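You operate a simulated robot arm through the tools that you are given. There is no shell and no other tool. Be economical: measure what you need, move in short steps, check, and stop when the job is done.

You run a simulated two-armed robot. Do the job below in one go: nothing can be reset, and whatever is moved stays where it is left.

TASK
Tie up the black cord and put it back in the bin.
Fine: use the tie holder; pull the knob all the way; press the free button once.

The check looks at the end state, three seconds after you hand in, the way a careful person would. Anything else that was tipped, shoved, dropped, spilled or broken makes it a failure.

THE ROBOT
Two 7-joint arms with fingered hands on one trunk, on a base that drives. Base frame: it is fixed to the floor where the robot stands at the start and does not move with it; the origin is under the middle of the robot, x ahead of it, y to its left, z up; the surface under the hand at the start is at about z = 0.72. Readings come in m, degrees, newtons and seconds.
The left shoulder is at the start at [0.05, 0.172, 1.116], the right one opposite. With the tool pointing down near the work surface each hand reaches from about 0.26 to 0.76 m from the robot's upright axis, wherever it stands, measured 20 degrees to its own side. Places, roughly: cord cradle [0.7, 0.4, 0.7]; inside of the trolley bin [0.5, 0.1, 0.7]. Payload 4 kg a hand.
The TCP of each hand is the grasp point between the finger pads, 0.026 m short of the fingertips. In the tool frame z runs along the fingers and y along their closing line. The gripper opens to 0.132 m. The gripper's body begins 0.073 m behind the TCP. The gripper is a hand of 4 fingers: y runs from the thumb to the fingers, the wrist lies at [0, 0, -0.224] in the tool frame, and closing takes about 1.5 s.
Orientation is told as [roll, pitch, yaw] about the base's x, y, z axes, in that order, counted from this pose: with the fingers straight down and closing along the base's y, the tool's x points along the base's -x, its y along +y and its z along -z.

THE INTERFACE
- The arms move only by the tool drive_tool. It takes "left_deltas", "right_deltas" or both (then of equal length, played together; a hand with none holds still); each is a list of rows, each a list of 6 numbers: the shift along the base's x, y, z in units of 20 mm (1.0 is 20 mm), then the turn, a rotation vector about the base's x, y, z in units of 5 degrees (1.0 is 5 degrees). In form: [[x, y, z, ax, ay, az], ...]. A call has 1 to 12 rows; each row shifts and turns the commanded pose from where the row before left it. "left_fingers" and "right_fingers" are, for a hand that has rows, the finger opening in m, from 0 to 0.132, set as the call begins (left out, the last holds). A call with a number of a shift or a turn outside -1 to 1 is refused whole. A row lasts 0.2 s, in which the tool goes at most 0.05 m and 8.6 degrees; a call with a longer step from one row to the next is refused whole, and so is a gripper value outside its range. A pose out of reach is approached as far as the arm can. The call stops where the force on the tool passes 40 N (or 10 N more than at its start, if that is more) or the arm is blocked; 0.2 s more then pass. Each finger travels about 0.045 m/s and halts on what it meets, pressing with about 26 N; the grip force reading is that of the motor and also rises with nothing between the fingers. The clock runs only during rows and for 0.2 s after the last one: add rows that do not move to give the fingers time. The reply holds the time, the measured pose of the TCP, the force on the tool along the base axes, the opening and the grip force, in the units named above and with some noise, with the torque about the TCP (base axes, N m) and any sound that the robot's microphone picked up, and new pictures: "views" is both (left out), scene, wrist or none (wrist: the cameras of the hands that moved).
- Cameras (640 x 400 px; columns grow to the right, rows downward): "scene" is now at [0.1229, 0.0443, 1.2811]; the picture's right is [0.51, -0.86, -0.00], its down [-0.59, -0.35, -0.73] and it looks along [0.63, 0.37, -0.68] (base axes); focal length 230 px, centre (320, 200). "left" rides on the left gripper at [-0.068, 0.002, -0.097] in its tool frame; the picture's right is [-0.03, -1.00, 0.00], its down [0.82, -0.02, -0.58] and it looks along [0.58, -0.02, 0.82] (tool axes); focal length 270 px, centre (320, 200). "right" rides on the right gripper at [0.068, 0.002, -0.097] in its tool frame; the picture's right is [-0.03, 1.00, 0.00], its down [-0.82, -0.02, -0.58] and it looks along [-0.58, -0.01, 0.82] (tool axes); focal length 270 px, centre (320, 200). There is no depth. A picture from a camera that has moved, and an enlarged one, comes with that camera's place and axes in the base frame and with its lens.
- raise_lower(by): slides the trunk up (or, below 0, down) by that many m; the arms and the scene camera ride with it, the base frame stays. It gives what a move gives, with no picture.
- steer(legs): drives the robot by 1 to 6 legs, each [ahead, turn to the left] in m and degrees, along the robot's own axes; the way and the turn of a leg run together, so that a leg with both is an arc; at most 1.5 m and 180 degrees a leg. The arms and the cameras ride along, it lands a little off, and it stops where it bumps. It gives what a move gives, and a new picture of the scene camera.
- hand_shape(shape, hand): the hand has 4 fingers and takes this shape, open, in about a second: jaw (thumb against the fingers, like two jaws); tri (thumb and two fingers); tip (a fingertip pinch); poke (one finger out to press); point (the index stretched); flat (the hand flat); cup (the hand cupped); fist (a fist). The gripper value then closes the fingers along that shape, each until it touches; the sizes above hold for jaw. It gives what a move gives, with no picture.
- head_to(pan, tilt): turns the head with the scene camera to pan (to the left, within 86 degrees either way) and tilt (down, from -29 to 69), counted from straight ahead of the robot. It gives what a move gives, and a new picture of the scene camera.
- inspect(camera, box): a new picture of the part [left, top, right, bottom] of that camera's present view, enlarged. The clock stands still meanwhile.
- close_job(): hands the job in; it is judged then, once.

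Work in short steps. Places have to be worked out from the pictures, the camera data and where the tool is seen: move nearer, look again, correct. Check each grasp and each placing, and mend what went wrong. You have 120 turns and 260 pictures in all, those below and enlarged ones among them. Open the grippers and draw the arms clear of the work before you hand the job in, unless the task says otherwise; then end with one line.

The tools are called after ">>>" as name(argument=value, ...) on one line, values as JSON. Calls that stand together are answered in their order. drive_tool: Moves the arms, as the interface text tells. Its arguments: {"type":"object","properties":{"left_deltas":{"type":"array","items":{"type":"array","items":{"type":"number"}}},"left_fingers":{"type":"number"},"right_deltas":{"type":"array","items":{"type":"array","items":{"type":"number"}}},"right_fingers":{"type":"number"},"views":{"type":"string","enum":["both","scene","wrist","none"]}},"required":[]} The other tools are called the same way: raise_lower (by) slides the trunk up or down; hand_shape (shape, hand) gives the hand a shape; steer (legs) drives the base; head_to (pan, tilt) turns the head that bears the scene camera; inspect (camera, box) takes an enlarged picture of a part of a camera's view; close_job () hands the job in.

At the start:

```text
time: 0.0
left_tool_pos: [0.3868, 0.4772, 1.0281]
left_tcp_rot: [0.0, 0.0, -0.3]
left_contact_force: [0.4, 0.1, 0.6]
left_ft_torque: [0.03, 0.02, 0.0]
left_width: 0.132
left_finger_force: 0.1
left_shape: jaw
right_tool_pos: [0.4716, -0.0027, 1.1236]
right_tcp_rot: [0.0, 0.2, -0.2]
right_contact_force: [-0.4, 0.2, -0.5]
right_ft_torque: [0.0, 0.03, 0.01]
right_width: 0.132
right_finger_force: 0.0
right_shape: jaw
trunk travel left (down, up): [-0.345, 0.41]
robot x, y, heading: [-0.0, -0.0001, 0.1]
head pan, tilt: [30.8, 43.0]
```

scene: 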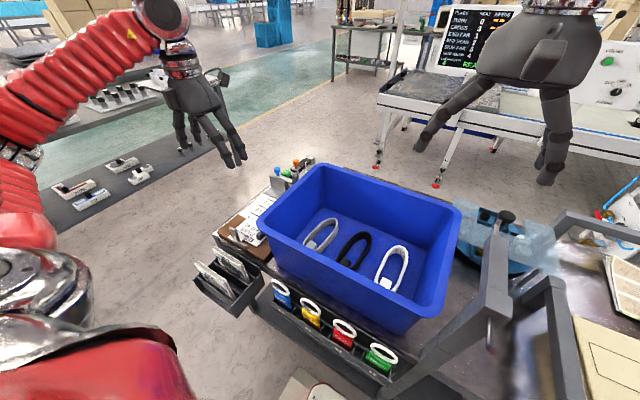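
right: 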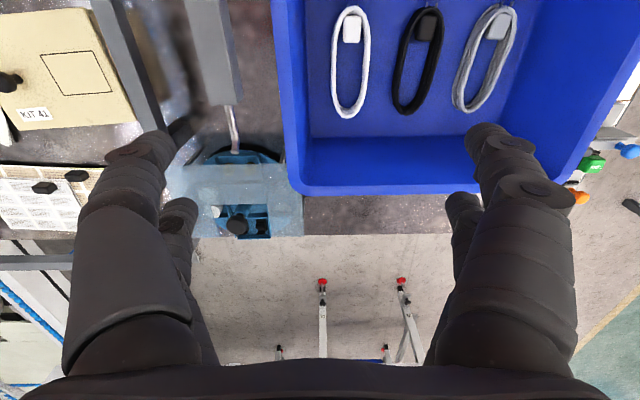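
left: 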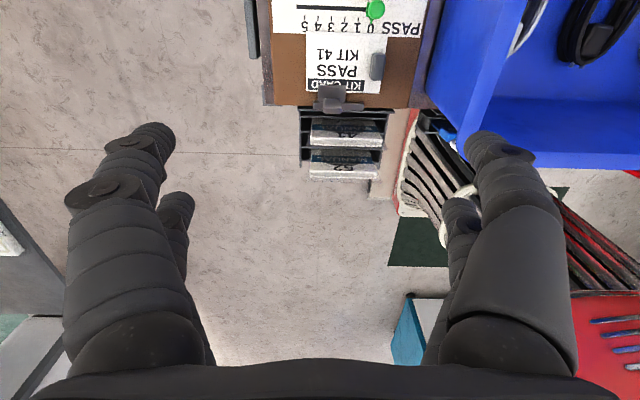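

I'll first look closely at the station: the bin with three cords, the blue device to the right, and the items to the left.

>>> inspect(camera="scene", box=[200, 140, 400, 265])

>>> inspect(camera="scene", box=[420, 170, 640, 310])

>>> inspect(camera="scene", box=[180, 240, 440, 400])

```text
3.20 times, centred on (300, 202) of scene
camera zoom: at [0.1229, 0.0443, 1.2811], right [0.51, -0.86, 0.0], down [-0.59, -0.35, -0.73], along [0.63, 0.37, -0.68], focal length 735 px, centre (384, 192)
```

zoom: 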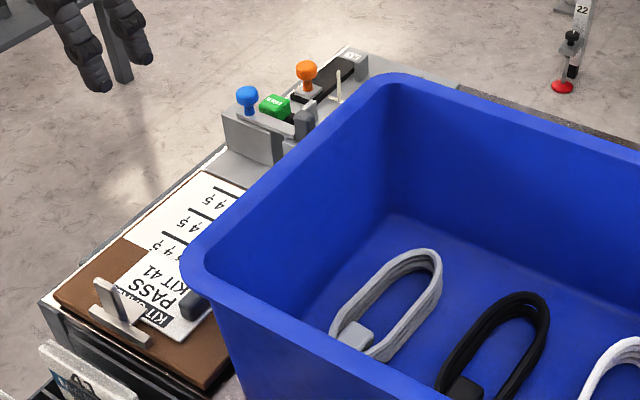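

```text
2.86 times, centred on (530, 240) of scene
camera zoom: at [0.1229, 0.0443, 1.2811], right [0.51, -0.86, 0.0], down [-0.59, -0.35, -0.73], along [0.63, 0.37, -0.68], focal length 656 px, centre (-280, 86)
```

zoom: 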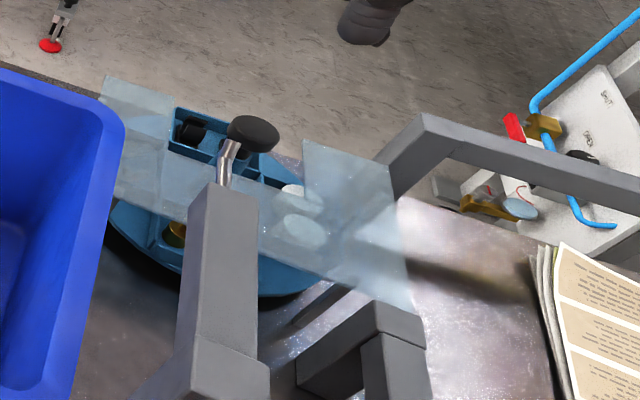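

```text
2.46 times, centred on (310, 320) of scene
camera zoom: at [0.1229, 0.0443, 1.2811], right [0.51, -0.86, 0.0], down [-0.59, -0.35, -0.73], along [0.63, 0.37, -0.68], focal length 565 px, centre (345, -95)
```

zoom: 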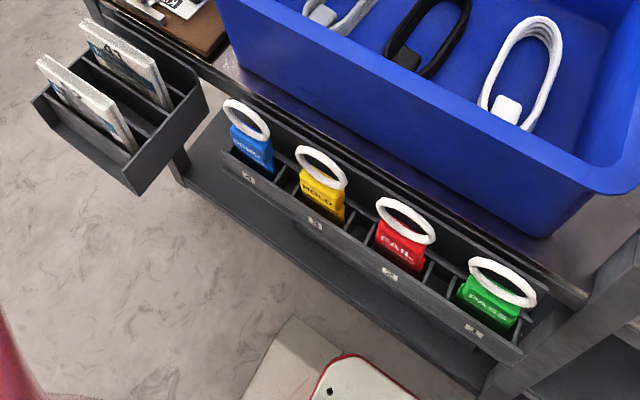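

The tie holder seems to sit behind the left far corner of the bin, partly hidden. I raise the trunk to see over the bin.

>>> raise_lower(by=0.3)

>>> head_to(pan=36, tilt=52)

```text
time: 3.0
left_tool_pos: [0.3874, 0.4771, 1.3274]
left_tcp_rot: [0.0, 0.1, -0.3]
left_contact_force: [0.1, 0.0, 1.0]
left_ft_torque: [0.02, 0.01, 0.03]
left_width: 0.1321
left_finger_force: 0.1
left_shape: jaw
right_tool_pos: [0.4717, -0.0022, 1.424]
right_tcp_rot: [0.0, 0.1, -0.2]
right_contact_force: [0.1, 0.7, -0.1]
right_ft_torque: [0.0, 0.03, -0.01]
right_width: 0.1319
right_finger_force: 0.1
right_shape: jaw
trunk travel left (down, up): [-0.645, 0.11]
robot x, y, heading: [-0.0015, -0.0004, -0.2]
head pan, tilt: [30.8, 43.0]
```

```text
time: 3.7
left_tool_pos: [0.3876, 0.477, 1.3284]
left_tcp_rot: [0.1, 0.0, -0.3]
left_contact_force: [0.1, -0.5, -0.3]
left_ft_torque: [-0.03, 0.0, 0.03]
left_width: 0.1321
left_finger_force: 0.1
left_shape: jaw
right_tool_pos: [0.4712, -0.0042, 1.4256]
right_tcp_rot: [0.0, 0.1, -0.2]
right_contact_force: [0.4, 0.9, 0.5]
right_ft_torque: [-0.02, 0.0, 0.01]
right_width: 0.1317
right_finger_force: 0.1
right_shape: jaw
trunk travel left (down, up): [-0.645, 0.11]
robot x, y, heading: [0.0028, 0.0032, -0.2]
head pan, tilt: [36.0, 52.0]
camera scene: at [0.0723, 0.0461, 1.5706], right [0.59, -0.81, 0.0], down [-0.64, -0.46, -0.62], along [0.5, 0.36, -0.79], focal length 230 px, centre (320, 200)
```

scene: 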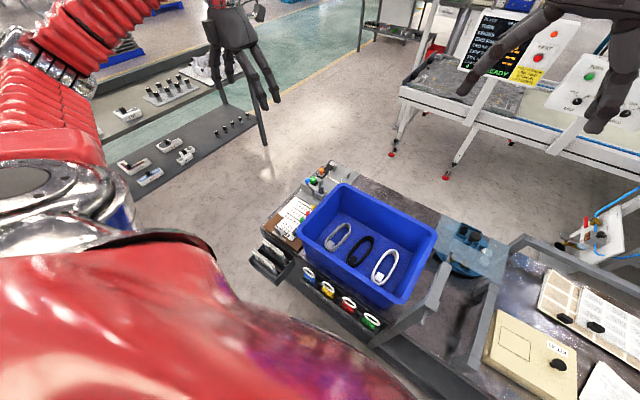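

>>> inspect(camera="scene", box=[260, 150, 360, 212])

>>> inspect(camera="scene", box=[290, 170, 450, 310])

```text
6.40 times, centred on (310, 181) of scene
camera zoom: at [0.0723, 0.0461, 1.5706], right [0.59, -0.81, 0.0], down [-0.64, -0.46, -0.62], along [0.5, 0.36, -0.79], focal length 1470 px, centre (384, 322)
```

zoom: 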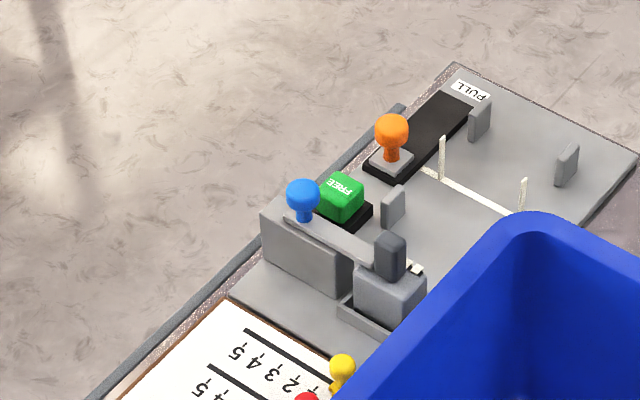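

```text
2.86 times, centred on (370, 240) of scene
camera zoom: at [0.0723, 0.0461, 1.5706], right [0.59, -0.81, 0.0], down [-0.64, -0.46, -0.62], along [0.5, 0.36, -0.79], focal length 656 px, centre (177, 86)
```

zoom: 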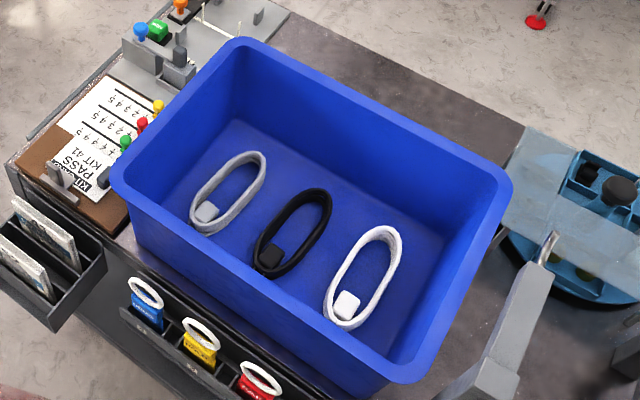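

The holder is now clear: a plate with tabs and a white tie across, an orange PULL knob in a slot running in +x, and a green FREE button. Before choosing where to stand I check the floor and my own base through the wrist cameras.

>>> inspect(camera="left", box=[0, 0, 640, 400])

>>> inspect(camera="right", box=[0, 0, 640, 400])

>>> head_to(pan=60, tilt=60)

```text
1.00 times, centred on (320, 200) of left (not enlarged: the box is as wide or as high as the picture)
camera zoom: at [0.4539, 0.4774, 1.4252], right [0.02, -1.0, 0.0], down [-0.82, -0.02, 0.58], along [-0.58, -0.01, -0.82], focal length 270 px, centre (320, 200)
```

zoom: 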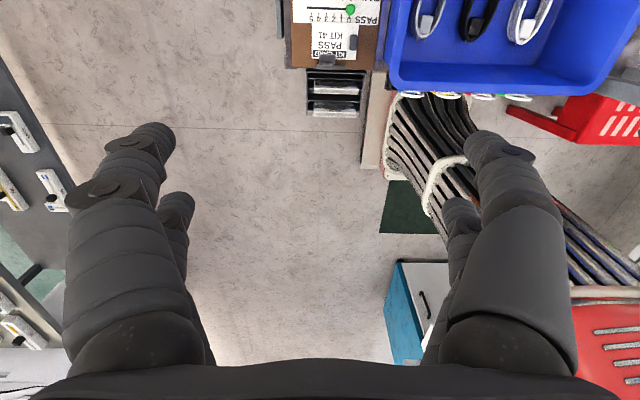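

```text
1.00 times, centred on (320, 200) of right (not enlarged: the box is as wide or as high as the picture)
camera zoom: at [0.403, -0.0015, 1.5218], right [0.03, 1.0, 0.0], down [0.82, -0.02, 0.58], along [0.58, -0.02, -0.82], focal length 270 px, centre (320, 200)
```

zoom: 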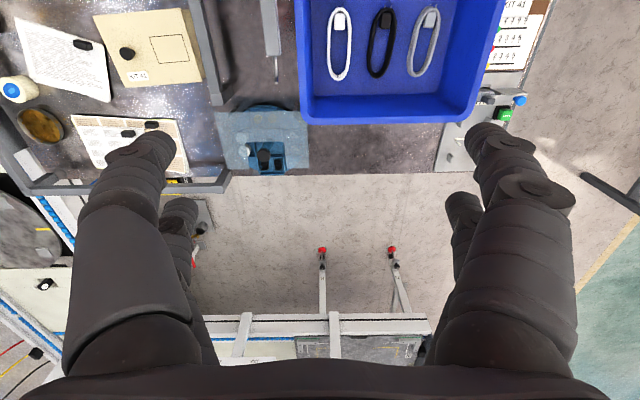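

```text
time: 4.6
left_tool_pos: [0.3869, 0.4768, 1.3283]
left_tcp_rot: [0.1, 0.0, -0.2]
left_contact_force: [0.1, -0.4, 0.4]
left_ft_torque: [-0.03, -0.03, 0.01]
left_width: 0.132
left_finger_force: 0.0
left_shape: jaw
right_tool_pos: [0.4715, -0.0045, 1.4249]
right_tcp_rot: [0.0, 0.1, -0.1]
right_contact_force: [0.4, 0.7, -0.4]
right_ft_torque: [0.01, 0.02, -0.06]
right_width: 0.1319
right_finger_force: 0.1
right_shape: jaw
trunk travel left (down, up): [-0.645, 0.11]
robot x, y, heading: [-0.0001, 0.0022, -0.2]
head pan, tilt: [60.0, 60.0]
camera scene: at [0.0448, 0.0596, 1.5607], right [0.87, -0.5, 0.0], down [-0.43, -0.75, -0.5], along [0.25, 0.43, -0.87], focal length 230 px, centre (320, 200)
```

scene: 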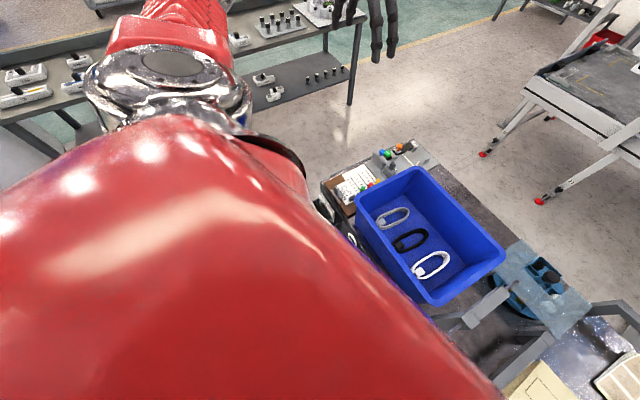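

Aisle left of the trolley is free, so I can carry the cord there later. I lower the trunk again, then move the left hand toward the bin while the right hand retreats to its side.

>>> raise_lower(by=-0.3)

>>> drive_tool(left_deltas=[[0.5, -1, 0.2, 0, 0, 0], [0.5, -1, 0.2, 0, 0, 0], [0.5, -1, 0, 0, 0, 0], [0.5, -1, 0, 0, 0, 0], [0.5, -1, 0, 0, 0, 0], [0.5, -1, 0, 0, 0, 0], [0.5, -1, 0, 0, 0, 0], [0.5, -1, 0, 0, 0, 0], [0.5, -1, 0, 0, 0, 0], [0.5, -1, 0, 0, 0, 0], [0, -1, 0, 0, 0, 0], [0, -1, 0, 0, 0, 0]], right_deltas=[[-0.5, -1, 0, 0, 0, 0], [-0.5, -1, 0, 0, 0, 0], [-0.5, -1, 0, 0, 0, 0], [-0.5, -1, 0, 0, 0, 0], [-0.5, -1, 0, 0, 0, 0], [-0.5, -1, 0, 0, 0, 0], [-0.5, -1, 0, 0, 0, 0], [-0.5, -1, 0, 0, 0, 0], [-0.5, -1, 0, 0, 0, 0], [-0.5, -1, 0, 0, 0, 0], [0, -1, 0, 0, 0, 0], [0, -1, 0, 0, 0, 0]], views="none")

>>> drive_tool(left_deltas=[[0, -1, 0, 0, 0, 0], [0, -1, 0, 0, 0, 0], [0, -1, 0, 0, 0, 0], [0, -1, 0, 0, 0, 0], [0, 0, 0, 0, 0, 0]], left_fingers=0.09, views="wrist")

>>> head_to(pan=15, tilt=55)

```text
time: 7.6
left_tool_pos: [0.3855, 0.4754, 1.0278]
left_tcp_rot: [0.0, 0.0, -0.2]
left_contact_force: [-0.8, 0.0, -0.2]
left_ft_torque: [-0.01, -0.01, -0.01]
left_width: 0.1319
left_finger_force: 0.1
left_shape: jaw
right_tool_pos: [0.4722, -0.0036, 1.1251]
right_tcp_rot: [0.0, 0.0, -0.2]
right_contact_force: [-0.3, 0.4, -0.1]
right_ft_torque: [0.03, 0.0, 0.01]
right_width: 0.1319
right_finger_force: 0.1
right_shape: jaw
trunk travel left (down, up): [-0.345, 0.41]
robot x, y, heading: [-0.0029, 0.0025, 0.1]
head pan, tilt: [60.0, 60.0]
```

```text
time: 10.2
left_tool_pos: [0.4863, 0.2364, 1.0368]
left_tcp_rot: [0.0, 0.0, -0.3]
left_contact_force: [-0.1, -0.4, -0.5]
left_ft_torque: [0.02, 0.03, 0.01]
left_width: 0.1316
left_finger_force: 0.1
left_shape: jaw
right_tool_pos: [0.3705, -0.2437, 1.1238]
right_tcp_rot: [0.1, 0.1, -0.2]
right_contact_force: [-1.4, -0.3, -0.7]
right_ft_torque: [-0.01, 0.0, 0.02]
right_width: 0.1319
right_finger_force: 0.0
right_shape: jaw
trunk travel left (down, up): [-0.345, 0.41]
robot x, y, heading: [0.0004, 0.0007, -0.1]
head pan, tilt: [60.0, 60.0]
```

```text
time: 11.4
left_tool_pos: [0.4865, 0.1571, 1.0356]
left_tcp_rot: [0.0, 0.0, -0.3]
left_contact_force: [-1.0, -0.2, -0.4]
left_ft_torque: [0.03, 0.01, 0.0]
left_width: 0.0906
left_finger_force: 0.1
left_shape: jaw
right_tool_pos: [0.3722, -0.2428, 1.124]
right_tcp_rot: [0.0, 0.1, -0.2]
right_contact_force: [-0.3, -0.1, -0.1]
right_ft_torque: [-0.01, 0.02, -0.01]
right_width: 0.1319
right_finger_force: 0.0
right_shape: jaw
trunk travel left (down, up): [-0.345, 0.41]
robot x, y, heading: [0.0005, -0.0015, -0.0]
head pan, tilt: [60.0, 60.0]
camera left: at [0.5533, 0.1577, 1.133], right [0.02, -1.0, 0.0], down [-0.82, -0.02, 0.58], along [-0.58, -0.01, -0.82], focal length 270 px, centre (320, 200)
```

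left: 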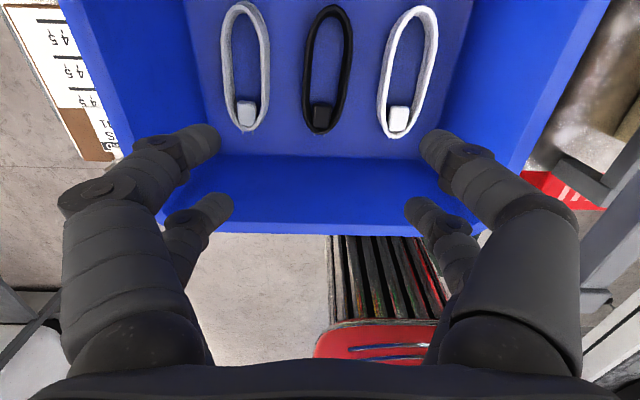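

```text
time: 12.5
left_tool_pos: [0.4848, 0.1581, 1.0357]
left_tcp_rot: [0.0, 0.0, -0.4]
left_contact_force: [-0.1, 0.2, 0.2]
left_ft_torque: [0.03, -0.01, 0.0]
left_width: 0.0907
left_finger_force: 0.1
left_shape: jaw
right_tool_pos: [0.3713, -0.2437, 1.1242]
right_tcp_rot: [0.0, 0.2, -0.2]
right_contact_force: [-0.4, 0.6, -0.7]
right_ft_torque: [0.01, 0.03, 0.04]
right_width: 0.1321
right_finger_force: 0.1
right_shape: jaw
trunk travel left (down, up): [-0.345, 0.41]
robot x, y, heading: [-0.0006, 0.0024, -0.1]
head pan, tilt: [15.0, 55.0]
camera scene: at [0.1214, 0.0206, 1.2648], right [0.26, -0.97, 0.0], down [-0.79, -0.21, -0.57], along [0.55, 0.15, -0.82], focal length 230 px, centre (320, 200)
```

scene: 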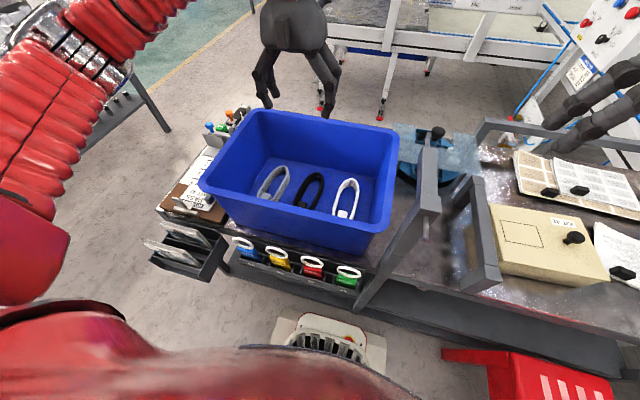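

The base's front (cream plate) lies close to the trolley, so I'll back off before turning; in the aisle, facing +x, the right arm will reach the holder best. So I swap: left hand back out, right hand over the black cord.

>>> drive_tool(left_deltas=[[-0.5, 1, 0, 0, 0, 0], [-0.5, 1, 0, 0, 0, 0], [-0.5, 1, 0, 0, 0, 0], [-0.5, 1, 0, 0, 0, 0], [-0.5, 1, 0, 0, 0, 0], [-0.5, 1, 0, 0, 0, 0], [-0.5, 1, 0, 0, 0, 0], [-0.5, 1, 0, 0, 0, 0], [-0.5, 1, 0, 0, 0, 0], [-0.5, 1, 0, 0, 0, 0], [-0.5, 1, 0, 0, 0, 0], [-0.5, 1, 0, 0, 0, 0]], right_deltas=[[0.5, 1, 0, 0, 0, 0], [0.5, 1, 0, 0, 0, 0], [0.5, 1, 0, 0, 0, 0], [0.5, 1, 0, 0, 0, 0], [0.5, 1, 0, 0, 0, 0], [0.5, 1, 0, 0, 0, 0], [0.5, 1, 0, 0, 0, 0], [0.5, 1, 0, 0, 0, 0], [0.5, 1, 0, 0, 0, 0], [0.5, 1, 0, 0, 0, 0], [0, 1, 0, 0, 0, 0], [0, 1, 0, 0, 0, 0]], views="none")

>>> drive_tool(right_deltas=[[0.3, 1, -0.5, 0, 0, 0], [0.3, 1, -0.5, 0, 0, 0], [0, 1, -1, 0, 0, 0], [0, 1, -1, 0, 0, 0], [0, 1, -1, 0, 0, 0], [0, 1, -1, 0, 0, 0], [0, 1, -1, 0, 0, 0], [0, 1, 0, 0, 0, 0], [0, 0, 0, 0, 0, 0]], right_fingers=0.08, views="both")

```text
time: 15.1
left_tool_pos: [0.3663, 0.3972, 1.0347]
left_tcp_rot: [0.0, 0.0, -0.3]
left_contact_force: [-0.1, 0.1, -0.1]
left_ft_torque: [0.0, 0.0, -0.02]
left_width: 0.0906
left_finger_force: 0.1
left_shape: jaw
right_tool_pos: [0.4701, -0.0008, 1.1229]
right_tcp_rot: [0.0, 0.1, -0.2]
right_contact_force: [-0.1, -0.3, 0.3]
right_ft_torque: [-0.01, 0.02, -0.02]
right_width: 0.1319
right_finger_force: 0.1
right_shape: jaw
trunk travel left (down, up): [-0.345, 0.41]
robot x, y, heading: [0.0014, 0.0043, 0.2]
head pan, tilt: [15.0, 55.0]
```

```text
time: 17.1
left_tool_pos: [0.3659, 0.3976, 1.035]
left_tcp_rot: [0.0, 0.0, -0.3]
left_contact_force: [0.7, 0.7, 0.1]
left_ft_torque: [0.0, 0.02, 0.01]
left_width: 0.0907
left_finger_force: 0.1
left_shape: jaw
right_tool_pos: [0.4831, 0.157, 1.0046]
right_tcp_rot: [0.0, 0.1, -0.2]
right_contact_force: [-0.4, -0.3, 0.1]
right_ft_torque: [0.0, 0.01, 0.0]
right_width: 0.0805
right_finger_force: 0.2
right_shape: jaw
trunk travel left (down, up): [-0.345, 0.41]
robot x, y, heading: [0.0009, 0.0036, -0.1]
head pan, tilt: [15.0, 55.0]
camera scene: at [0.1215, 0.0205, 1.2648], right [0.26, -0.97, 0.0], down [-0.79, -0.21, -0.57], along [0.55, 0.15, -0.82], focal length 230 px, centre (320, 200)
camera right: at [0.4146, 0.1587, 1.1006], right [0.03, 1.0, 0.0], down [0.82, -0.02, 0.58], along [0.58, -0.02, -0.82], focal length 270 px, centre (320, 200)
```

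scene: 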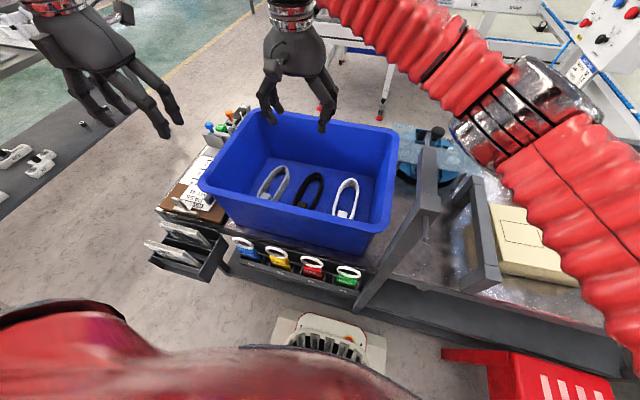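
right: 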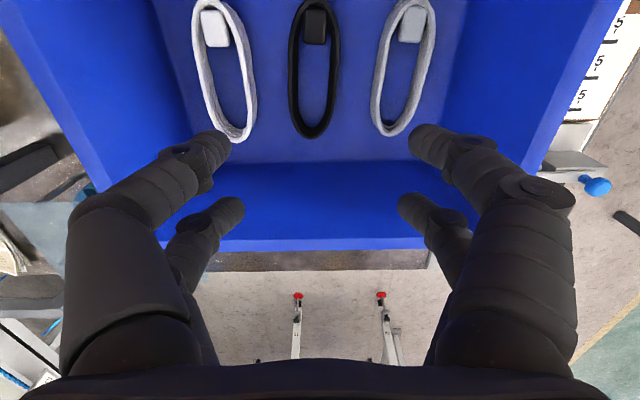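

The right hand is centred over the black cord (centre ≈ [0.486, 0.151], half-width 0.03) with 8 cm opening that fits the gaps to the neighbours. I descend most of the way and re-check.

>>> drive_tool(right_deltas=[[0, -0.3, -1, 0, 0, 0], [0, 0, -1, 0, 0, 0], [0, 0, -1, 0, 0, 0], [0, 0, -1, 0, 0, 0], [0, 0, -1, 0, 0, 0], [0, 0, -1, 0, 0, 0], [0, 0, -1, 0, 0, 0], [0, 0, -1, 0, 0, 0], [0, 0, -1, 0, 0, 0], [0, 0, -0.5, 0, 0, 0], [0, 0, 0, 0, 0, 0]], right_fingers=0.08, views="both")

```text
time: 19.3
left_tool_pos: [0.3566, 0.3913, 1.0389]
left_tcp_rot: [0.3, -0.5, -0.3]
left_contact_force: [-0.7, -0.5, -0.7]
left_ft_torque: [0.01, 0.0, 0.0]
left_width: 0.0902
left_finger_force: 0.0
left_shape: jaw
right_tool_pos: [0.5202, 0.1413, 0.8939]
right_tcp_rot: [0.9, -9.3, -1.2]
right_contact_force: [0.3, 0.8, 0.5]
right_ft_torque: [0.0, -0.01, -0.01]
right_width: 0.0803
right_finger_force: 0.1
right_shape: jaw
trunk travel left (down, up): [-0.345, 0.41]
robot x, y, heading: [0.0042, -0.0002, -0.4]
head pan, tilt: [15.0, 55.0]
stopped in row 11 (right hand): the arm was blocked; the commanded pose is now the measured one
camera scene: at [0.1093, 0.0146, 1.2639], right [0.26, -0.97, 0.0], down [-0.79, -0.21, -0.58], along [0.56, 0.15, -0.81], focal length 230 px, centre (320, 200)
camera right: at [0.4375, 0.1434, 0.9779], right [0.04, 1.0, 0.02], down [0.71, -0.05, 0.7], along [0.7, -0.02, -0.71], focal length 270 px, centre (320, 200)
```

scene: 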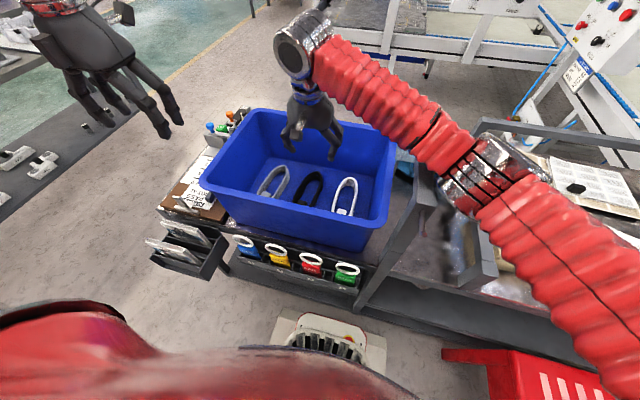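
right: 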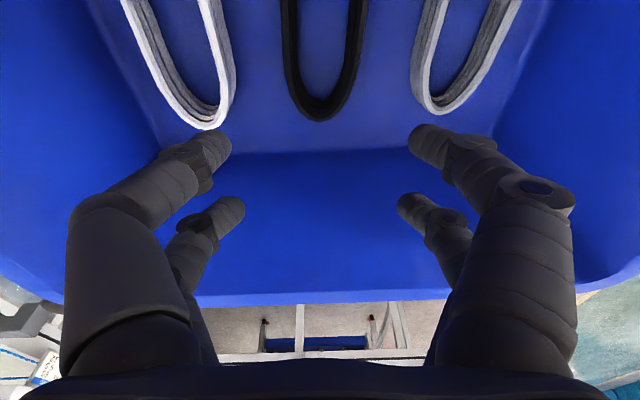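

The right elbow met the grey frame post, well above the cord. I back straight up and level the hand, then will use a higher trunk so the elbow clears.

>>> drive_tool(right_deltas=[[-0.2, 0, 1, 0, 0.4, 0], [-0.2, 0, 1, 0, 0.4, 0], [-0.3, 0.1, 1, 0, 0.4, 0], [-0.3, 0.1, 1, -0.1, 0.3, 0.1], [-0.4, 0.2, 1, -0.1, 0.3, 0.1], [-0.4, 0.2, 1, 0, 0, 0], [0, 0, 1, 0, 0, 0]], views="scene")

>>> inspect(camera="scene", box=[370, 100, 530, 220])

```text
time: 20.9
left_tool_pos: [0.366, 0.397, 1.0363]
left_tcp_rot: [0.0, 0.1, -0.4]
left_contact_force: [-0.6, 0.3, -0.4]
left_ft_torque: [-0.03, -0.01, 0.03]
left_width: 0.0904
left_finger_force: 0.0
left_shape: jaw
right_tool_pos: [0.4897, 0.1617, 1.0235]
right_tcp_rot: [-0.7, 1.0, 0.3]
right_contact_force: [0.2, 0.1, -0.2]
right_ft_torque: [0.02, 0.01, 0.01]
right_width: 0.0802
right_finger_force: 0.0
right_shape: jaw
trunk travel left (down, up): [-0.345, 0.41]
robot x, y, heading: [0.0026, 0.0012, 0.0]
head pan, tilt: [15.0, 55.0]
camera scene: at [0.1212, 0.0205, 1.2648], right [0.26, -0.97, 0.0], down [-0.79, -0.21, -0.57], along [0.55, 0.15, -0.82], focal length 230 px, centre (320, 200)
```

scene: 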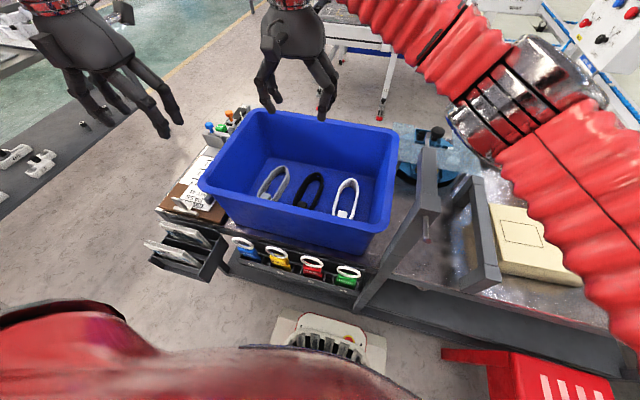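

```text
3.33 times, centred on (450, 160) of scene
camera zoom: at [0.1212, 0.0205, 1.2648], right [0.26, -0.97, 0.0], down [-0.79, -0.21, -0.57], along [0.55, 0.15, -0.82], focal length 766 px, centre (-113, 333)
```

zoom: 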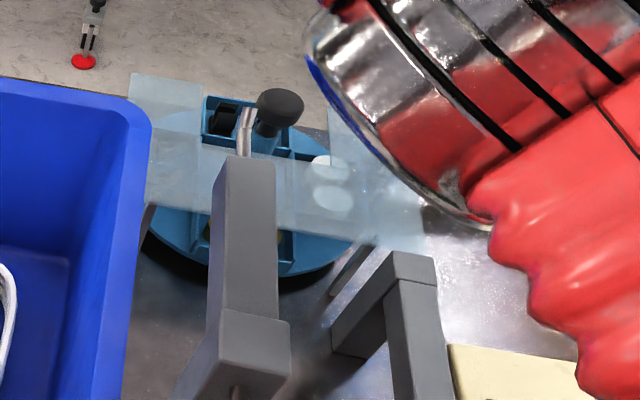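

Nothing was disturbed. From the aisle at about [0.3, 0.87] facing +x, the right arm can reach bin and holder without the frame, so I tuck both hands and drive there in stages.

>>> drive_tool(left_deltas=[[0, 0, 1, 0, 0, 0], [0, 0, 1, 0, 0, 0], [0, 0, 1, 0, 0, 0], [0, -1, 1, 0, 0, 0], [0, -1, 0, 0, 0, 0], [0, -1, 0, 0, 0, 0], [0, -1, 0, 0, 0, 0], [0, -1, 0, 0, 0, 0], [0, 0, 0, 0, 0, 0], [0, 0, 0, 0, 0, 0]], right_deltas=[[0, 0, 1, 0, 0, 0], [0, 0, 1, 0, 0, 0], [0, -1, 1, 0, 0, 0], [0, -1, 1, 0, 0, 0], [-1, -1, 1, 0, 0, 0], [-1, -1, 0, 0, 0, 0], [-1, -1, 0, 0, 0, 0], [-1, -1, 0, 0, 0, 0], [-1, -1, 0, 0, 0, 0], [0, -1, 0, 0, 0, 0]], views="none")

>>> drive_tool(right_deltas=[[0, -1, 0, 0, 0, 0], [0, -1, 0, 0, 0, 0], [0, -1, 0, 0, 0, 0], [0, -1, 0, 0, 0, 0], [0, -1, 0, 0, 0, 0], [0, -1, 0, 0, 0, 0]], views="none")

>>> steer(legs=[[-0.25, 0]])

>>> head_to(pan=80, tilt=40)

```text
time: 23.1
left_tool_pos: [0.3678, 0.2962, 1.1165]
left_tcp_rot: [0.1, 0.1, -0.3]
left_contact_force: [0.1, 0.5, 0.0]
left_ft_torque: [0.04, 0.0, 0.01]
left_width: 0.0904
left_finger_force: 0.1
left_shape: jaw
right_tool_pos: [0.3895, -0.0011, 1.1238]
right_tcp_rot: [-0.6, 1.0, 0.1]
right_contact_force: [0.4, 0.8, -0.3]
right_ft_torque: [0.03, 0.01, -0.03]
right_width: 0.0803
right_finger_force: 0.0
right_shape: jaw
trunk travel left (down, up): [-0.345, 0.41]
robot x, y, heading: [0.0028, 0.0023, -0.1]
head pan, tilt: [15.0, 55.0]
```

```text
time: 24.5
left_tool_pos: [0.3667, 0.2956, 1.1161]
left_tcp_rot: [0.0, 0.0, -0.3]
left_contact_force: [-0.7, -0.3, 0.6]
left_ft_torque: [0.02, -0.03, 0.01]
left_width: 0.0903
left_finger_force: 0.0
left_shape: jaw
right_tool_pos: [0.3892, -0.1202, 1.1228]
right_tcp_rot: [-0.6, 0.9, 0.1]
right_contact_force: [0.1, 0.2, 1.4]
right_ft_torque: [0.02, 0.0, 0.03]
right_width: 0.0804
right_finger_force: 0.1
right_shape: jaw
trunk travel left (down, up): [-0.345, 0.41]
robot x, y, heading: [0.0014, 0.0023, -0.3]
head pan, tilt: [15.0, 55.0]
```

```text
time: 26.4
left_tool_pos: [0.1152, 0.2948, 1.1172]
left_tcp_rot: [-0.1, 0.0, -0.7]
left_contact_force: [-0.4, 0.2, -0.5]
left_ft_torque: [0.01, -0.03, 0.0]
left_width: 0.0905
left_finger_force: 0.1
left_shape: jaw
right_tool_pos: [0.1354, -0.1211, 1.1218]
right_tcp_rot: [-0.7, 0.9, -0.1]
right_contact_force: [-0.5, 0.1, 0.4]
right_ft_torque: [-0.01, -0.06, 0.02]
right_width: 0.0803
right_finger_force: 0.2
right_shape: jaw
trunk travel left (down, up): [-0.345, 0.41]
robot x, y, heading: [-0.2497, 0.0037, -0.5]
head pan, tilt: [15.0, 55.0]
camera scene: at [-0.1328, 0.0204, 1.265], right [0.25, -0.97, 0.0], down [-0.79, -0.21, -0.57], along [0.56, 0.15, -0.82], focal length 230 px, centre (320, 200)
```

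scene: 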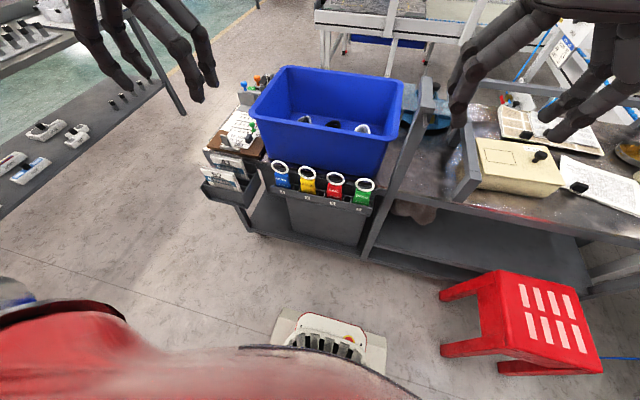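

```text
time: 27.7
left_tool_pos: [0.1157, 0.2957, 1.1165]
left_tcp_rot: [0.0, 0.2, -0.6]
left_contact_force: [-0.4, 0.1, 0.5]
left_ft_torque: [0.0, -0.01, -0.01]
left_width: 0.0905
left_finger_force: 0.0
left_shape: jaw
right_tool_pos: [0.1359, -0.1203, 1.123]
right_tcp_rot: [-0.7, 0.8, -0.1]
right_contact_force: [-0.4, 0.1, -0.8]
right_ft_torque: [0.02, 0.04, -0.01]
right_width: 0.0807
right_finger_force: 0.1
right_shape: jaw
trunk travel left (down, up): [-0.345, 0.41]
robot x, y, heading: [-0.2533, 0.0028, -0.3]
head pan, tilt: [80.0, 40.0]
camera scene: at [-0.1859, 0.0858, 1.2855], right [0.98, -0.18, 0.0], down [-0.12, -0.63, -0.77], along [0.14, 0.75, -0.64], focal length 230 px, centre (320, 200)
```

scene: 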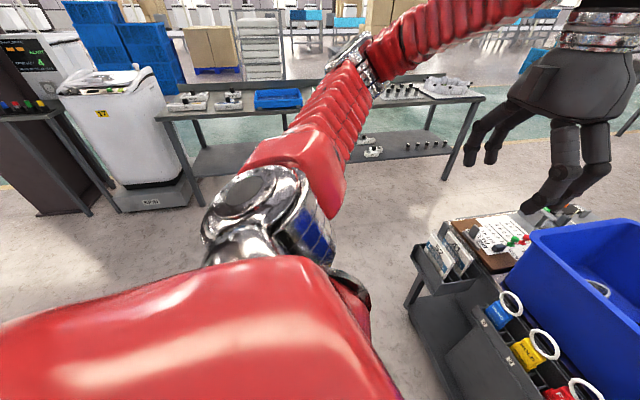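

The aisle is wide (left bench legs are at y ≈ 1.7+). I turn left 90°, go 0.87 m, turn back, and stop to look before moving alongside the trolley.

>>> steer(legs=[[0, 90], [0.88, 0], [0, -90]])

>>> head_to(pan=-35, tilt=50)

```text
time: 30.4
left_tool_pos: [-0.1824, 0.4651, 1.1184]
left_tcp_rot: [0.0, 0.0, 42.4]
left_contact_force: [-0.1, 0.2, 0.3]
left_ft_torque: [0.01, -0.02, 0.01]
left_width: 0.0902
left_finger_force: 0.1
left_shape: jaw
right_tool_pos: [0.1187, 0.1743, 1.1239]
right_tcp_rot: [-0.7, 0.9, 42.6]
right_contact_force: [-0.1, 0.6, 0.6]
right_ft_torque: [-0.02, -0.04, -0.02]
right_width: 0.08
right_finger_force: 0.1
right_shape: jaw
trunk travel left (down, up): [-0.345, 0.41]
robot x, y, heading: [-0.2248, -0.035, 43.9]
head pan, tilt: [80.0, 40.0]
stopped in leg 1: the robot was blocked; the commanded pose is now the measured one
camera scene: at [-0.2388, 0.0772, 1.2855], right [0.83, 0.56, 0.0], down [0.36, -0.53, -0.77], along [-0.43, 0.63, -0.64], focal length 230 px, centre (320, 200)
```

scene: 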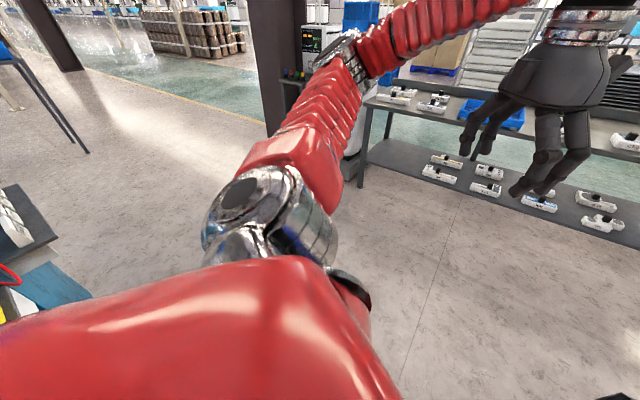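

```text
time: 32.3
left_tool_pos: [-0.1807, 0.4632, 1.1172]
left_tcp_rot: [0.0, 0.1, 42.4]
left_contact_force: [-0.1, 0.1, 0.0]
left_ft_torque: [-0.01, 0.01, -0.01]
left_width: 0.0902
left_finger_force: 0.0
left_shape: jaw
right_tool_pos: [0.1195, 0.173, 1.1244]
right_tcp_rot: [-0.7, 1.0, 42.7]
right_contact_force: [-0.3, 0.0, 0.2]
right_ft_torque: [0.03, 0.0, 0.0]
right_width: 0.0797
right_finger_force: 0.0
right_shape: jaw
trunk travel left (down, up): [-0.345, 0.41]
robot x, y, heading: [-0.2255, -0.0341, 44.3]
head pan, tilt: [-35.0, 50.0]
camera scene: at [-0.1135, 0.0181, 1.2713], right [0.16, -0.99, 0.0], down [-0.76, -0.12, -0.64], along [0.63, 0.1, -0.77], focal length 230 px, centre (320, 200)
```

scene: 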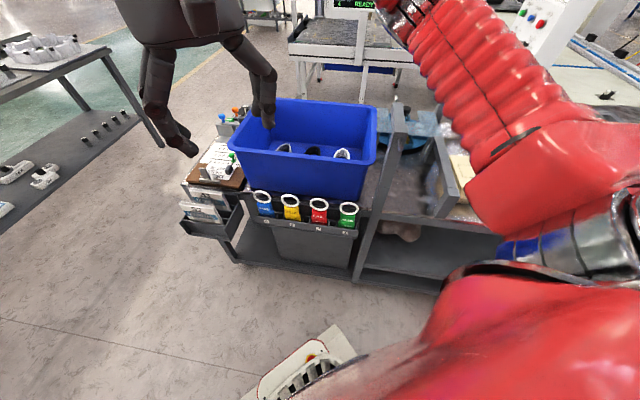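

Turning stopped at 44°, something behind was touched. I look backward through both wrist/head views before continuing.

>>> inspect(camera="left", box=[0, 0, 640, 400])

>>> head_to(pan=-86, tilt=50)

>>> head_to(pan=86, tilt=50)

```text
1.00 times, centred on (320, 200) of left (not enlarged: the box is as wide or as high as the picture)
camera zoom: at [-0.1314, 0.5112, 1.2145], right [0.69, -0.72, 0.0], down [-0.59, -0.56, 0.58], along [-0.42, -0.4, -0.82], focal length 270 px, centre (320, 200)
```

zoom: 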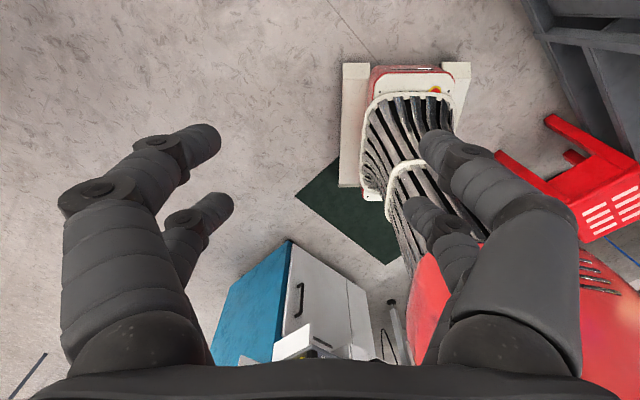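

```text
time: 33.5
left_tool_pos: [-0.1805, 0.465, 1.117]
left_tcp_rot: [-0.1, 0.1, 42.4]
left_contact_force: [0.0, -0.1, -0.4]
left_ft_torque: [0.0, -0.04, 0.0]
left_width: 0.09
left_finger_force: 0.0
left_shape: jaw
right_tool_pos: [0.1204, 0.1729, 1.1238]
right_tcp_rot: [-0.7, 0.9, 42.7]
right_contact_force: [0.7, 0.3, 0.9]
right_ft_torque: [-0.03, 0.01, -0.01]
right_width: 0.0798
right_finger_force: 0.0
right_shape: jaw
trunk travel left (down, up): [-0.345, 0.41]
robot x, y, heading: [-0.2269, -0.0307, 44.0]
head pan, tilt: [-85.9, 50.0]
camera scene: at [-0.1321, -0.0455, 1.2714], right [-0.67, -0.75, 0.0], down [-0.57, 0.51, -0.64], along [0.48, -0.43, -0.77], focal length 230 px, centre (320, 200)
```

scene: 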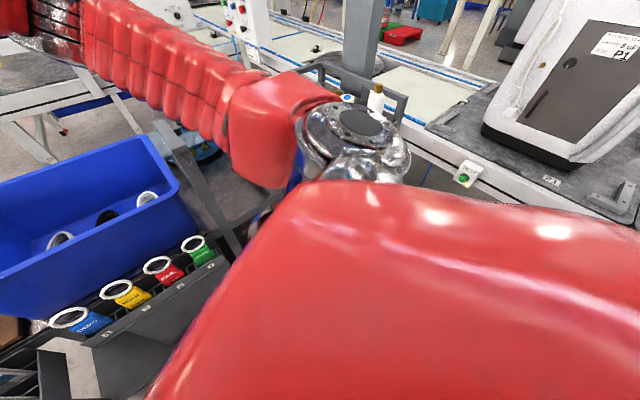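

```text
time: 36.1
left_tool_pos: [-0.1805, 0.4643, 1.1179]
left_tcp_rot: [-0.1, 0.2, 42.3]
left_contact_force: [0.0, -0.2, -0.7]
left_ft_torque: [0.02, 0.03, -0.01]
left_width: 0.0902
left_finger_force: 0.1
left_shape: jaw
right_tool_pos: [0.118, 0.1734, 1.1229]
right_tcp_rot: [-0.7, 1.1, 42.6]
right_contact_force: [-1.1, 0.4, 1.0]
right_ft_torque: [0.03, 0.01, -0.03]
right_width: 0.08
right_finger_force: 0.1
right_shape: jaw
trunk travel left (down, up): [-0.345, 0.41]
robot x, y, heading: [-0.2235, -0.0298, 44.0]
head pan, tilt: [85.9, 50.0]
camera scene: at [-0.2391, 0.0647, 1.2714], right [0.77, 0.64, 0.0], down [0.49, -0.59, -0.64], along [-0.41, 0.49, -0.77], focal length 230 px, centre (320, 200)
```

scene: 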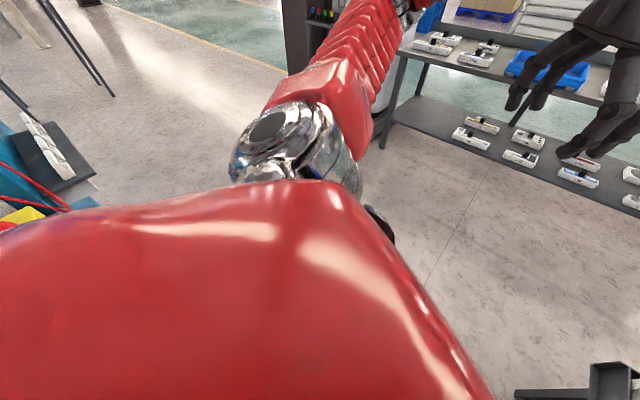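

The base's rear met the teal drawer cabinet behind. I go ahead 0.15 m on the present heading, then finish the turn and drive up the aisle.

>>> steer(legs=[[0.15, 0], [0, 46], [0.8, 0]])

```text
time: 39.6
left_tool_pos: [-0.4084, 0.4839, 1.1188]
left_tcp_rot: [-0.1, 0.0, 83.5]
left_contact_force: [0.0, 0.0, 0.2]
left_ft_torque: [-0.02, -0.03, 0.01]
left_width: 0.0899
left_finger_force: 0.2
left_shape: jaw
right_tool_pos: [0.0082, 0.461, 1.1242]
right_tcp_rot: [-0.7, 1.1, 83.8]
right_contact_force: [-0.4, 0.1, -0.2]
right_ft_torque: [0.01, -0.05, 0.0]
right_width: 0.08
right_finger_force: 0.0
right_shape: jaw
trunk travel left (down, up): [-0.345, 0.41]
robot x, y, heading: [-0.0762, 0.0751, 86.6]
head pan, tilt: [85.9, 50.0]
stopped in leg 2: the robot was blocked; the commanded pose is now the measured one
camera scene: at [-0.1508, 0.1384, 1.2712], right [0.13, 0.99, 0.0], down [0.76, -0.1, -0.64], along [-0.64, 0.08, -0.77], focal length 230 px, centre (320, 200)
```

scene: 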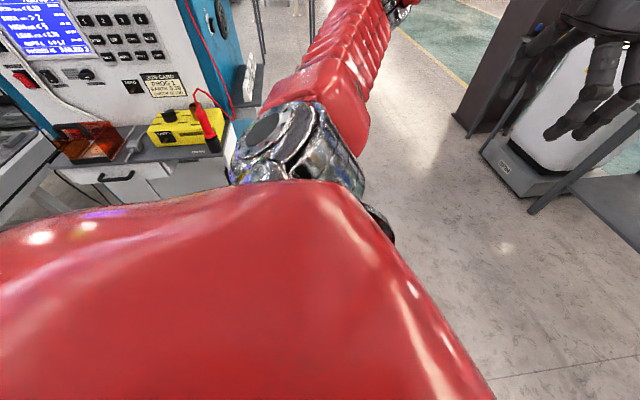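

Heading is 86.6°, close to planned. I arc slightly left while going ahead to stay clear of the trolley's tray, then continue to y ≈ 0.87.

>>> steer(legs=[[0.2, 8], [0.6, 0]])

>>> head_to(pan=-70, tilt=50)

```text
time: 44.2
left_tool_pos: [-0.5085, 1.2363, 1.1183]
left_tcp_rot: [0.0, 0.1, 91.4]
left_contact_force: [0.1, 0.3, -0.6]
left_ft_torque: [-0.04, 0.03, 0.0]
left_width: 0.0899
left_finger_force: 0.1
left_shape: jaw
right_tool_pos: [-0.0919, 1.2733, 1.1244]
right_tcp_rot: [-0.7, 1.0, 91.8]
right_contact_force: [-0.1, 0.6, 0.0]
right_ft_torque: [-0.03, 0.03, 0.01]
right_width: 0.0801
right_finger_force: 0.1
right_shape: jaw
trunk travel left (down, up): [-0.345, 0.41]
robot x, y, heading: [-0.1223, 0.8795, 94.3]
head pan, tilt: [85.9, 50.0]
camera scene: at [-0.2053, 0.9305, 1.2713], right [-0.01, 1.0, 0.0], down [0.77, 0.01, -0.64], along [-0.64, -0.01, -0.77], focal length 230 px, centre (320, 200)
```

scene: 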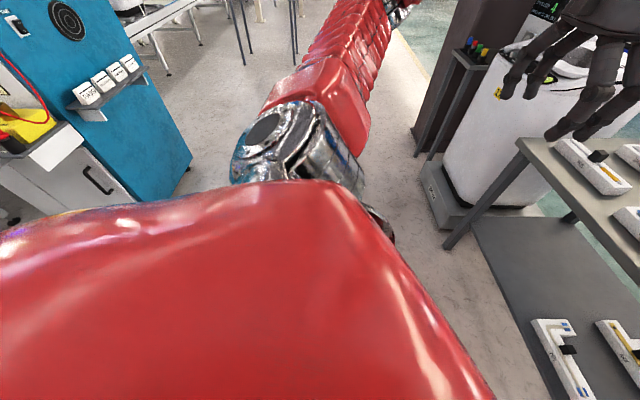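

```text
time: 46.6
left_tool_pos: [-0.508, 1.2347, 1.1196]
left_tcp_rot: [0.0, 0.1, 91.3]
left_contact_force: [0.4, -0.4, -0.5]
left_ft_torque: [0.0, 0.0, -0.01]
left_width: 0.0899
left_finger_force: 0.0
left_shape: jaw
right_tool_pos: [-0.0927, 1.2718, 1.1245]
right_tcp_rot: [-0.7, 1.0, 91.8]
right_contact_force: [-0.4, -0.7, -0.1]
right_ft_torque: [-0.02, 0.01, -0.01]
right_width: 0.0798
right_finger_force: 0.2
right_shape: jaw
trunk travel left (down, up): [-0.345, 0.41]
robot x, y, heading: [-0.1221, 0.8748, 94.5]
head pan, tilt: [-70.0, 50.0]
camera scene: at [-0.0582, 0.9622, 1.2714], right [0.42, -0.91, 0.0], down [-0.7, -0.32, -0.64], along [0.58, 0.27, -0.77], focal length 230 px, centre (320, 200)
```

scene: 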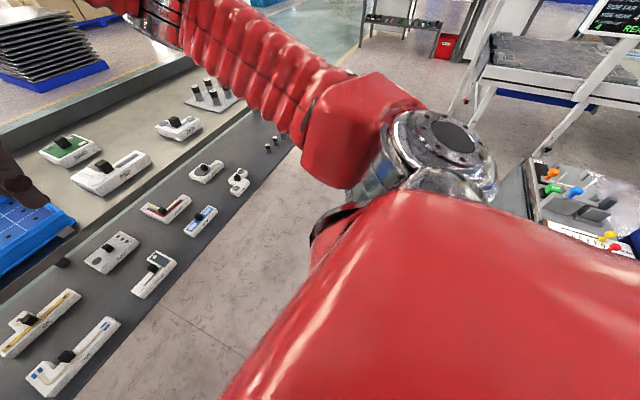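

Bench edge is at y ≈ 1.68, plenty of room. I turn right to face +x and then advance alongside the trolley.

>>> steer(legs=[[0, -94.5]])

>>> head_to(pan=-45, tilt=55)

```text
time: 49.6
left_tool_pos: [-0.076, 1.4033, 1.121]
left_tcp_rot: [0.1, 0.2, 39.3]
left_contact_force: [-0.5, 0.0, 0.0]
left_ft_torque: [0.0, 0.03, 0.02]
left_width: 0.0899
left_finger_force: 0.1
left_shape: jaw
right_tool_pos: [0.2078, 1.0967, 1.1251]
right_tcp_rot: [-0.5, 0.9, 39.5]
right_contact_force: [0.5, 0.1, 0.2]
right_ft_torque: [0.03, 0.02, 0.01]
right_width: 0.0804
right_finger_force: 0.1
right_shape: jaw
trunk travel left (down, up): [-0.345, 0.41]
robot x, y, heading: [-0.1593, 0.9138, 40.2]
head pan, tilt: [-70.0, 50.0]
stopped in leg 1: the robot was blocked; the commanded pose is now the measured one
camera scene: at [-0.0508, 0.9087, 1.2712], right [-0.5, -0.87, 0.0], down [-0.67, 0.38, -0.64], along [0.56, -0.32, -0.77], focal length 230 px, centre (320, 200)
```

scene: 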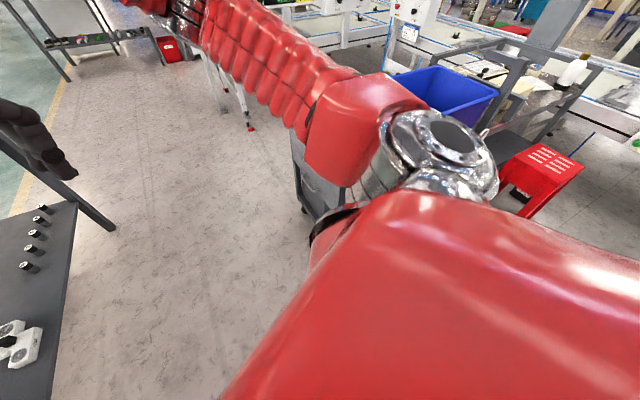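

```text
time: 50.5
left_tool_pos: [-0.079, 1.4049, 1.1199]
left_tcp_rot: [0.0, 0.2, 39.4]
left_contact_force: [0.1, 0.6, 0.3]
left_ft_torque: [-0.02, 0.0, -0.03]
left_width: 0.0898
left_finger_force: 0.1
left_shape: jaw
right_tool_pos: [0.2057, 1.0989, 1.1253]
right_tcp_rot: [-0.6, 1.0, 39.7]
right_contact_force: [0.2, -0.7, -0.4]
right_ft_torque: [-0.02, 0.02, 0.02]
right_width: 0.0801
right_finger_force: 0.0
right_shape: jaw
trunk travel left (down, up): [-0.345, 0.41]
robot x, y, heading: [-0.161, 0.9114, 40.2]
head pan, tilt: [-45.0, 55.0]
camera scene: at [-0.0482, 0.9426, 1.2649], right [-0.08, -1.0, 0.0], down [-0.82, 0.07, -0.57], along [0.57, -0.05, -0.82], focal length 230 px, centre (320, 200)
```

scene: 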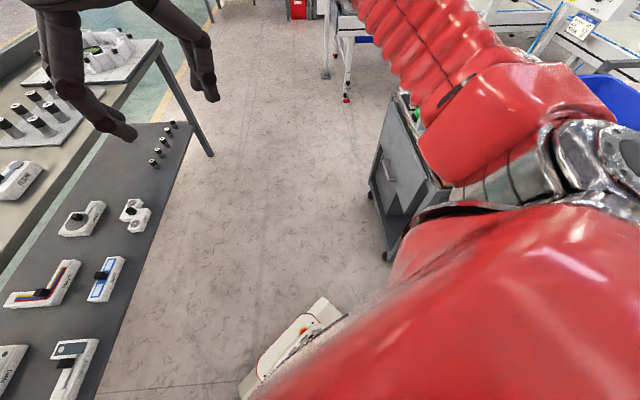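

The trolley wheel is still where it was ([0.38, 0.55]) and nothing is near the base; the turns seem to stall after ~45–55° with a consistent skid rather than a contact. I continue with a smaller turn.

>>> steer(legs=[[0, -20], [0, -20]])

```text
time: 53.3
left_tool_pos: [0.2173, 1.2403, 1.12]
left_tcp_rot: [0.0, 0.2, -0.2]
left_contact_force: [-1.0, 0.7, 0.0]
left_ft_torque: [0.01, 0.01, 0.01]
left_width: 0.0895
left_finger_force: 0.1
left_shape: jaw
right_tool_pos: [0.2416, 0.8242, 1.1255]
right_tcp_rot: [-0.6, 0.9, 0.3]
right_contact_force: [-0.5, -0.2, 0.3]
right_ft_torque: [0.0, 0.01, 0.04]
right_width: 0.08
right_finger_force: 0.1
right_shape: jaw
trunk travel left (down, up): [-0.345, 0.41]
robot x, y, heading: [-0.1562, 0.9509, 1.3]
head pan, tilt: [-45.0, 55.0]
camera scene: at [-0.0534, 0.9056, 1.2648], right [-0.69, -0.72, 0.0], down [-0.59, 0.57, -0.57], along [0.41, -0.4, -0.82], focal length 230 px, centre (320, 200)
```

scene: 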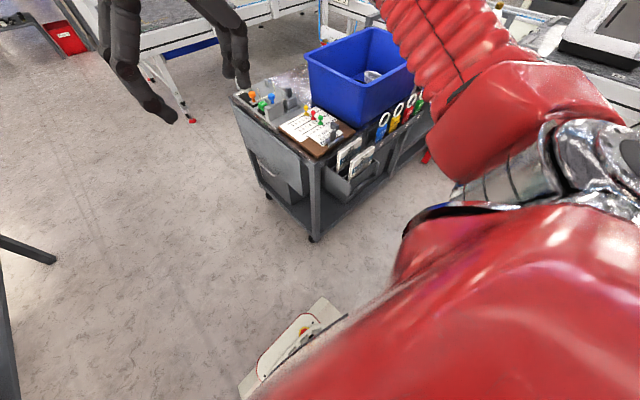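

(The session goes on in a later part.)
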